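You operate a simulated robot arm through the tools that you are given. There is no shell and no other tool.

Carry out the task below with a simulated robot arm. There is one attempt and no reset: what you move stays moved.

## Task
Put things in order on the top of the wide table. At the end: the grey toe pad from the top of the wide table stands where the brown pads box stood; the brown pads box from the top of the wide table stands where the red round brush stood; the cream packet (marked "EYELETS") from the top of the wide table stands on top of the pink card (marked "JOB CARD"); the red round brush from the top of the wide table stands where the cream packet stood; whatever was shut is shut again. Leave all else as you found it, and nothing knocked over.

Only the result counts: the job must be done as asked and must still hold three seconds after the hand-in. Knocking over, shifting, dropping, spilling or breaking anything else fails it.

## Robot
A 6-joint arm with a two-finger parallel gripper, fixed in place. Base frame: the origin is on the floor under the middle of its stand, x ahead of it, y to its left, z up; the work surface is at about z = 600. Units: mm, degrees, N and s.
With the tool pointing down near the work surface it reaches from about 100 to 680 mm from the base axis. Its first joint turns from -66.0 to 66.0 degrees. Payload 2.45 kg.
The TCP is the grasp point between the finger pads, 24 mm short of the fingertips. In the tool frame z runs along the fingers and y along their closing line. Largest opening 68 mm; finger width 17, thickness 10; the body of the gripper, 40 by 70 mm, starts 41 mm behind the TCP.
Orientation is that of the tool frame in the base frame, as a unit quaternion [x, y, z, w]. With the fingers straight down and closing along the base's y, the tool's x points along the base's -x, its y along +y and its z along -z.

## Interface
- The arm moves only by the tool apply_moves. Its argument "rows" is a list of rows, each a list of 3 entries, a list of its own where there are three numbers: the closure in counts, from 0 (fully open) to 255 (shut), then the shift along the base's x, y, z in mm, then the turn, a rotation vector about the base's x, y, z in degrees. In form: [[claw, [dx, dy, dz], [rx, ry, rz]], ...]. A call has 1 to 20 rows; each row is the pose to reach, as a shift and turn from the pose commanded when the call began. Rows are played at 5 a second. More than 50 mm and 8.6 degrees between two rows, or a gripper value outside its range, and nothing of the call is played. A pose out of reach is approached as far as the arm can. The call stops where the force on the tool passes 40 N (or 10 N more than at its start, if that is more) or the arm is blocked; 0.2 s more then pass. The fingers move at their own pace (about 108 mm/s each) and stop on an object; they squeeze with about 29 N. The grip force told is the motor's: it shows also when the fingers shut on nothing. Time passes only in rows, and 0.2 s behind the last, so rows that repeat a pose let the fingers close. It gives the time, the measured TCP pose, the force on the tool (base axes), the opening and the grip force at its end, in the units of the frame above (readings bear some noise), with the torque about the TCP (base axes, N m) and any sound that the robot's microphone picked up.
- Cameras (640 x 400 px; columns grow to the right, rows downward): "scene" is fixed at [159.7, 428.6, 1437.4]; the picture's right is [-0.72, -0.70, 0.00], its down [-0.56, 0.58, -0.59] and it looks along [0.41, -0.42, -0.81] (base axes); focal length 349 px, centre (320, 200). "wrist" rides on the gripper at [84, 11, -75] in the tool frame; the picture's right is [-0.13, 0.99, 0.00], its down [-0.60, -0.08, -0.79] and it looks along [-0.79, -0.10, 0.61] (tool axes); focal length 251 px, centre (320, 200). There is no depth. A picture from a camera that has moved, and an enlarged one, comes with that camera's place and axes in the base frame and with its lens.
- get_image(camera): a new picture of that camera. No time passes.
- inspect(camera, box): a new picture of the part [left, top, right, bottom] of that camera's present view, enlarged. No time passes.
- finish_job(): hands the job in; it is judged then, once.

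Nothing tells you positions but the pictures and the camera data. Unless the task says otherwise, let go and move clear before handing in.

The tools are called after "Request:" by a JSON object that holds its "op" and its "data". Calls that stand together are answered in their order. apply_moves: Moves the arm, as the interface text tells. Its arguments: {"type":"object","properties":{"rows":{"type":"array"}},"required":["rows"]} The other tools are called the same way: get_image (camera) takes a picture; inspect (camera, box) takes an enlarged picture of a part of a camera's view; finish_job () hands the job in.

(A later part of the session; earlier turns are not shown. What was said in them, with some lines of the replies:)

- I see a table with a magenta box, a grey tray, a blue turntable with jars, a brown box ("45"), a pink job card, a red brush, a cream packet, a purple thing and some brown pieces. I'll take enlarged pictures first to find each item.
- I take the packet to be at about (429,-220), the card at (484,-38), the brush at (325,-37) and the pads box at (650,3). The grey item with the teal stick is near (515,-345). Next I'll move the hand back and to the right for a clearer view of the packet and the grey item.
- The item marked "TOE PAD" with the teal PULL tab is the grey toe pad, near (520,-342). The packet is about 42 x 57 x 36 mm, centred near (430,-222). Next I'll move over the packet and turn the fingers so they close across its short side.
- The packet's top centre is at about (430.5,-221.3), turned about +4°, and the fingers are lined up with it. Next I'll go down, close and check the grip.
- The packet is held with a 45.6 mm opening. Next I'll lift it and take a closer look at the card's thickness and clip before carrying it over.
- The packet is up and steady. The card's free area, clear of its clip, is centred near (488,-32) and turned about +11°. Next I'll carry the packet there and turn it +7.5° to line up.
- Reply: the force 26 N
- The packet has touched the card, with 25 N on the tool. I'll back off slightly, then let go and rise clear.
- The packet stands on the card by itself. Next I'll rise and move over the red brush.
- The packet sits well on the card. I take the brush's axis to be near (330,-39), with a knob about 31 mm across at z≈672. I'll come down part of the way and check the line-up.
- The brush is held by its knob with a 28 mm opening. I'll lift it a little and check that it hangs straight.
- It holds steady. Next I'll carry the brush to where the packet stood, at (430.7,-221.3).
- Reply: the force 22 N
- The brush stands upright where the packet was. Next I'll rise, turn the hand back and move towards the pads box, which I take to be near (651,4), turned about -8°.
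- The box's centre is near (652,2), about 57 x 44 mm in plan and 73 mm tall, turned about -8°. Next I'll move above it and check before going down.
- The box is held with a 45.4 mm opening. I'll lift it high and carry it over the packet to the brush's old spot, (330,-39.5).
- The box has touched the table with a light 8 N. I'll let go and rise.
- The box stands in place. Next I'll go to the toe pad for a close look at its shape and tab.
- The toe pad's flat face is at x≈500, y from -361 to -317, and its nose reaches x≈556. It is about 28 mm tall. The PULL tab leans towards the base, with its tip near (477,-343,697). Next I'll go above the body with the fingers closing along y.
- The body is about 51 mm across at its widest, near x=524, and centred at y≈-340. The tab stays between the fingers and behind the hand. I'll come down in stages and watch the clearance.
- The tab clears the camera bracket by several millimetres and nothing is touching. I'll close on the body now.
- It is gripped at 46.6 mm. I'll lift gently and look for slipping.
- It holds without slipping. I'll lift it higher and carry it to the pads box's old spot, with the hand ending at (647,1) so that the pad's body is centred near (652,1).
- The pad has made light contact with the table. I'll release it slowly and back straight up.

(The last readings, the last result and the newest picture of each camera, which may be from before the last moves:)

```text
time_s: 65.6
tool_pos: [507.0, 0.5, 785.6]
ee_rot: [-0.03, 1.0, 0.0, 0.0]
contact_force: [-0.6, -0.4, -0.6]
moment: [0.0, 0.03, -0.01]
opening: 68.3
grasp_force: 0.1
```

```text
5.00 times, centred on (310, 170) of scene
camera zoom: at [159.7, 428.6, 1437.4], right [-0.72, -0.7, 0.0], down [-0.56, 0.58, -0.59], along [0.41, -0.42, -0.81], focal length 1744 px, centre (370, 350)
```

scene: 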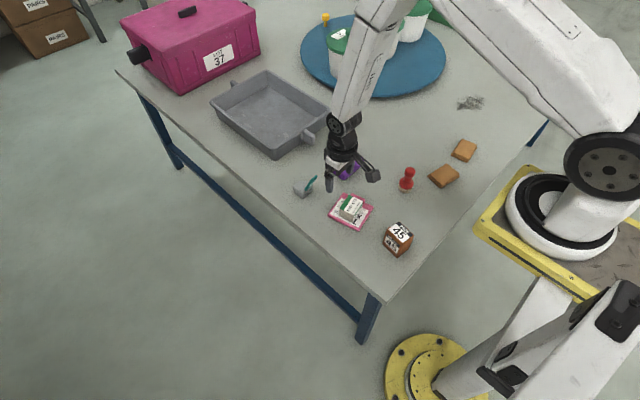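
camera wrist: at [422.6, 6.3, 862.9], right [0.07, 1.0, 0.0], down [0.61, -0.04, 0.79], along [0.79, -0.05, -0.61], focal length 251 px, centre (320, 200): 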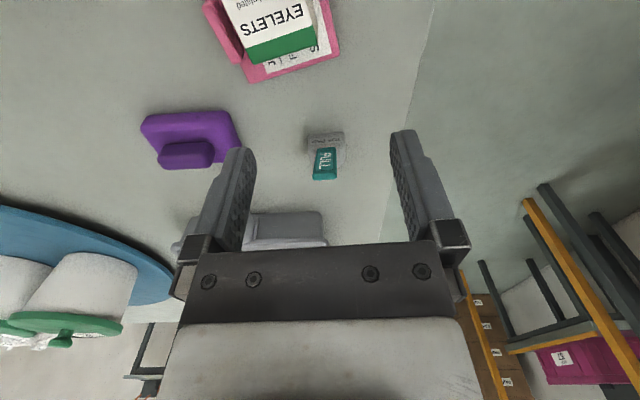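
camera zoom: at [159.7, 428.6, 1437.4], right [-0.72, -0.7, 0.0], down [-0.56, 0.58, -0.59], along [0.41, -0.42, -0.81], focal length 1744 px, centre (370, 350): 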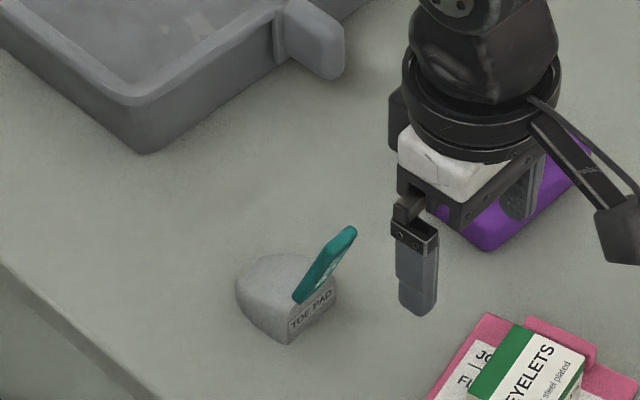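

Request:
{"op": "inspect", "data": {"camera": "scene", "box": [300, 140, 480, 270]}}

Request:
{"op": "inspect", "data": {"camera": "wrist", "box": [130, 0, 360, 200]}}

```text
3.08 times, centred on (390, 205) of scene
camera zoom: at [159.7, 428.6, 1437.4], right [-0.72, -0.7, 0.0], down [-0.56, 0.58, -0.59], along [0.41, -0.42, -0.81], focal length 1073 px, centre (105, 185)
```

zoom: 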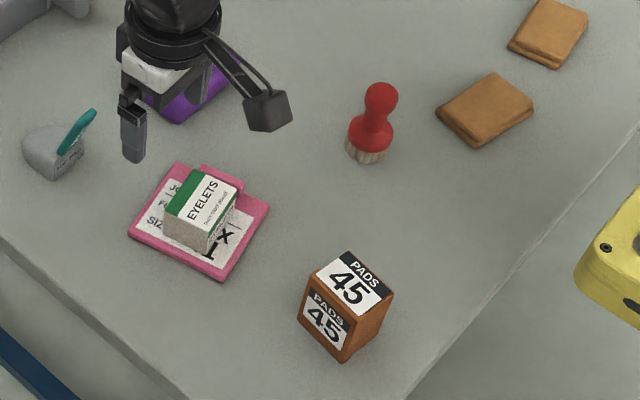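

```text
2.00 times, centred on (245, 100) of wrist
camera zoom: at [422.6, 6.3, 862.9], right [0.07, 1.0, 0.0], down [0.61, -0.04, 0.79], along [0.79, -0.05, -0.61], focal length 503 px, centre (470, 400)
```

zoom: 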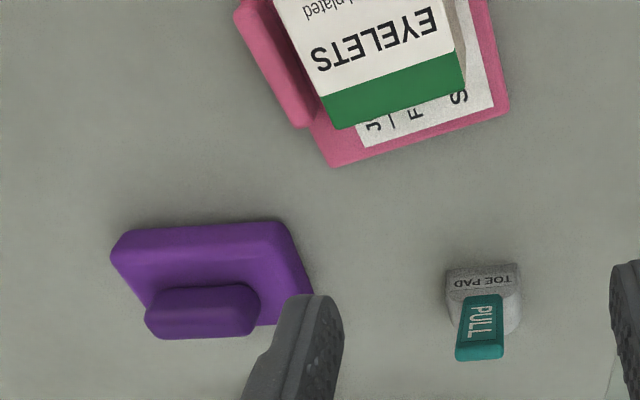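

All four items stand upright where they should: the packet on the card, the brush at the packet's spot, the box at the brush's spot and the toe pad at the box's spot. I opened nothing, the pictures show nothing else shifted, and the hand is clear, so I'm handing the job in.

Request:
{"op": "finish_job", "data": {}}

```text
The job is handed in.
```

The job is handed in. In the last pictures all four items stood upright where you asked:

- **Cream packet:** on top of the pink job card, clear of its clip.
- **Red round brush:** where the packet stood.
- **Brown pads box:** where the brush stood.
- **Grey toe pad:** where the pads box stood, with its pull tab leaning towards the arm.

I read positions from the cameras, so each placement is good to a few millimetres. I opened nothing, so there was nothing to shut again. Nothing else looked moved or knocked over. The hand had let go and was well above the table at hand-in.
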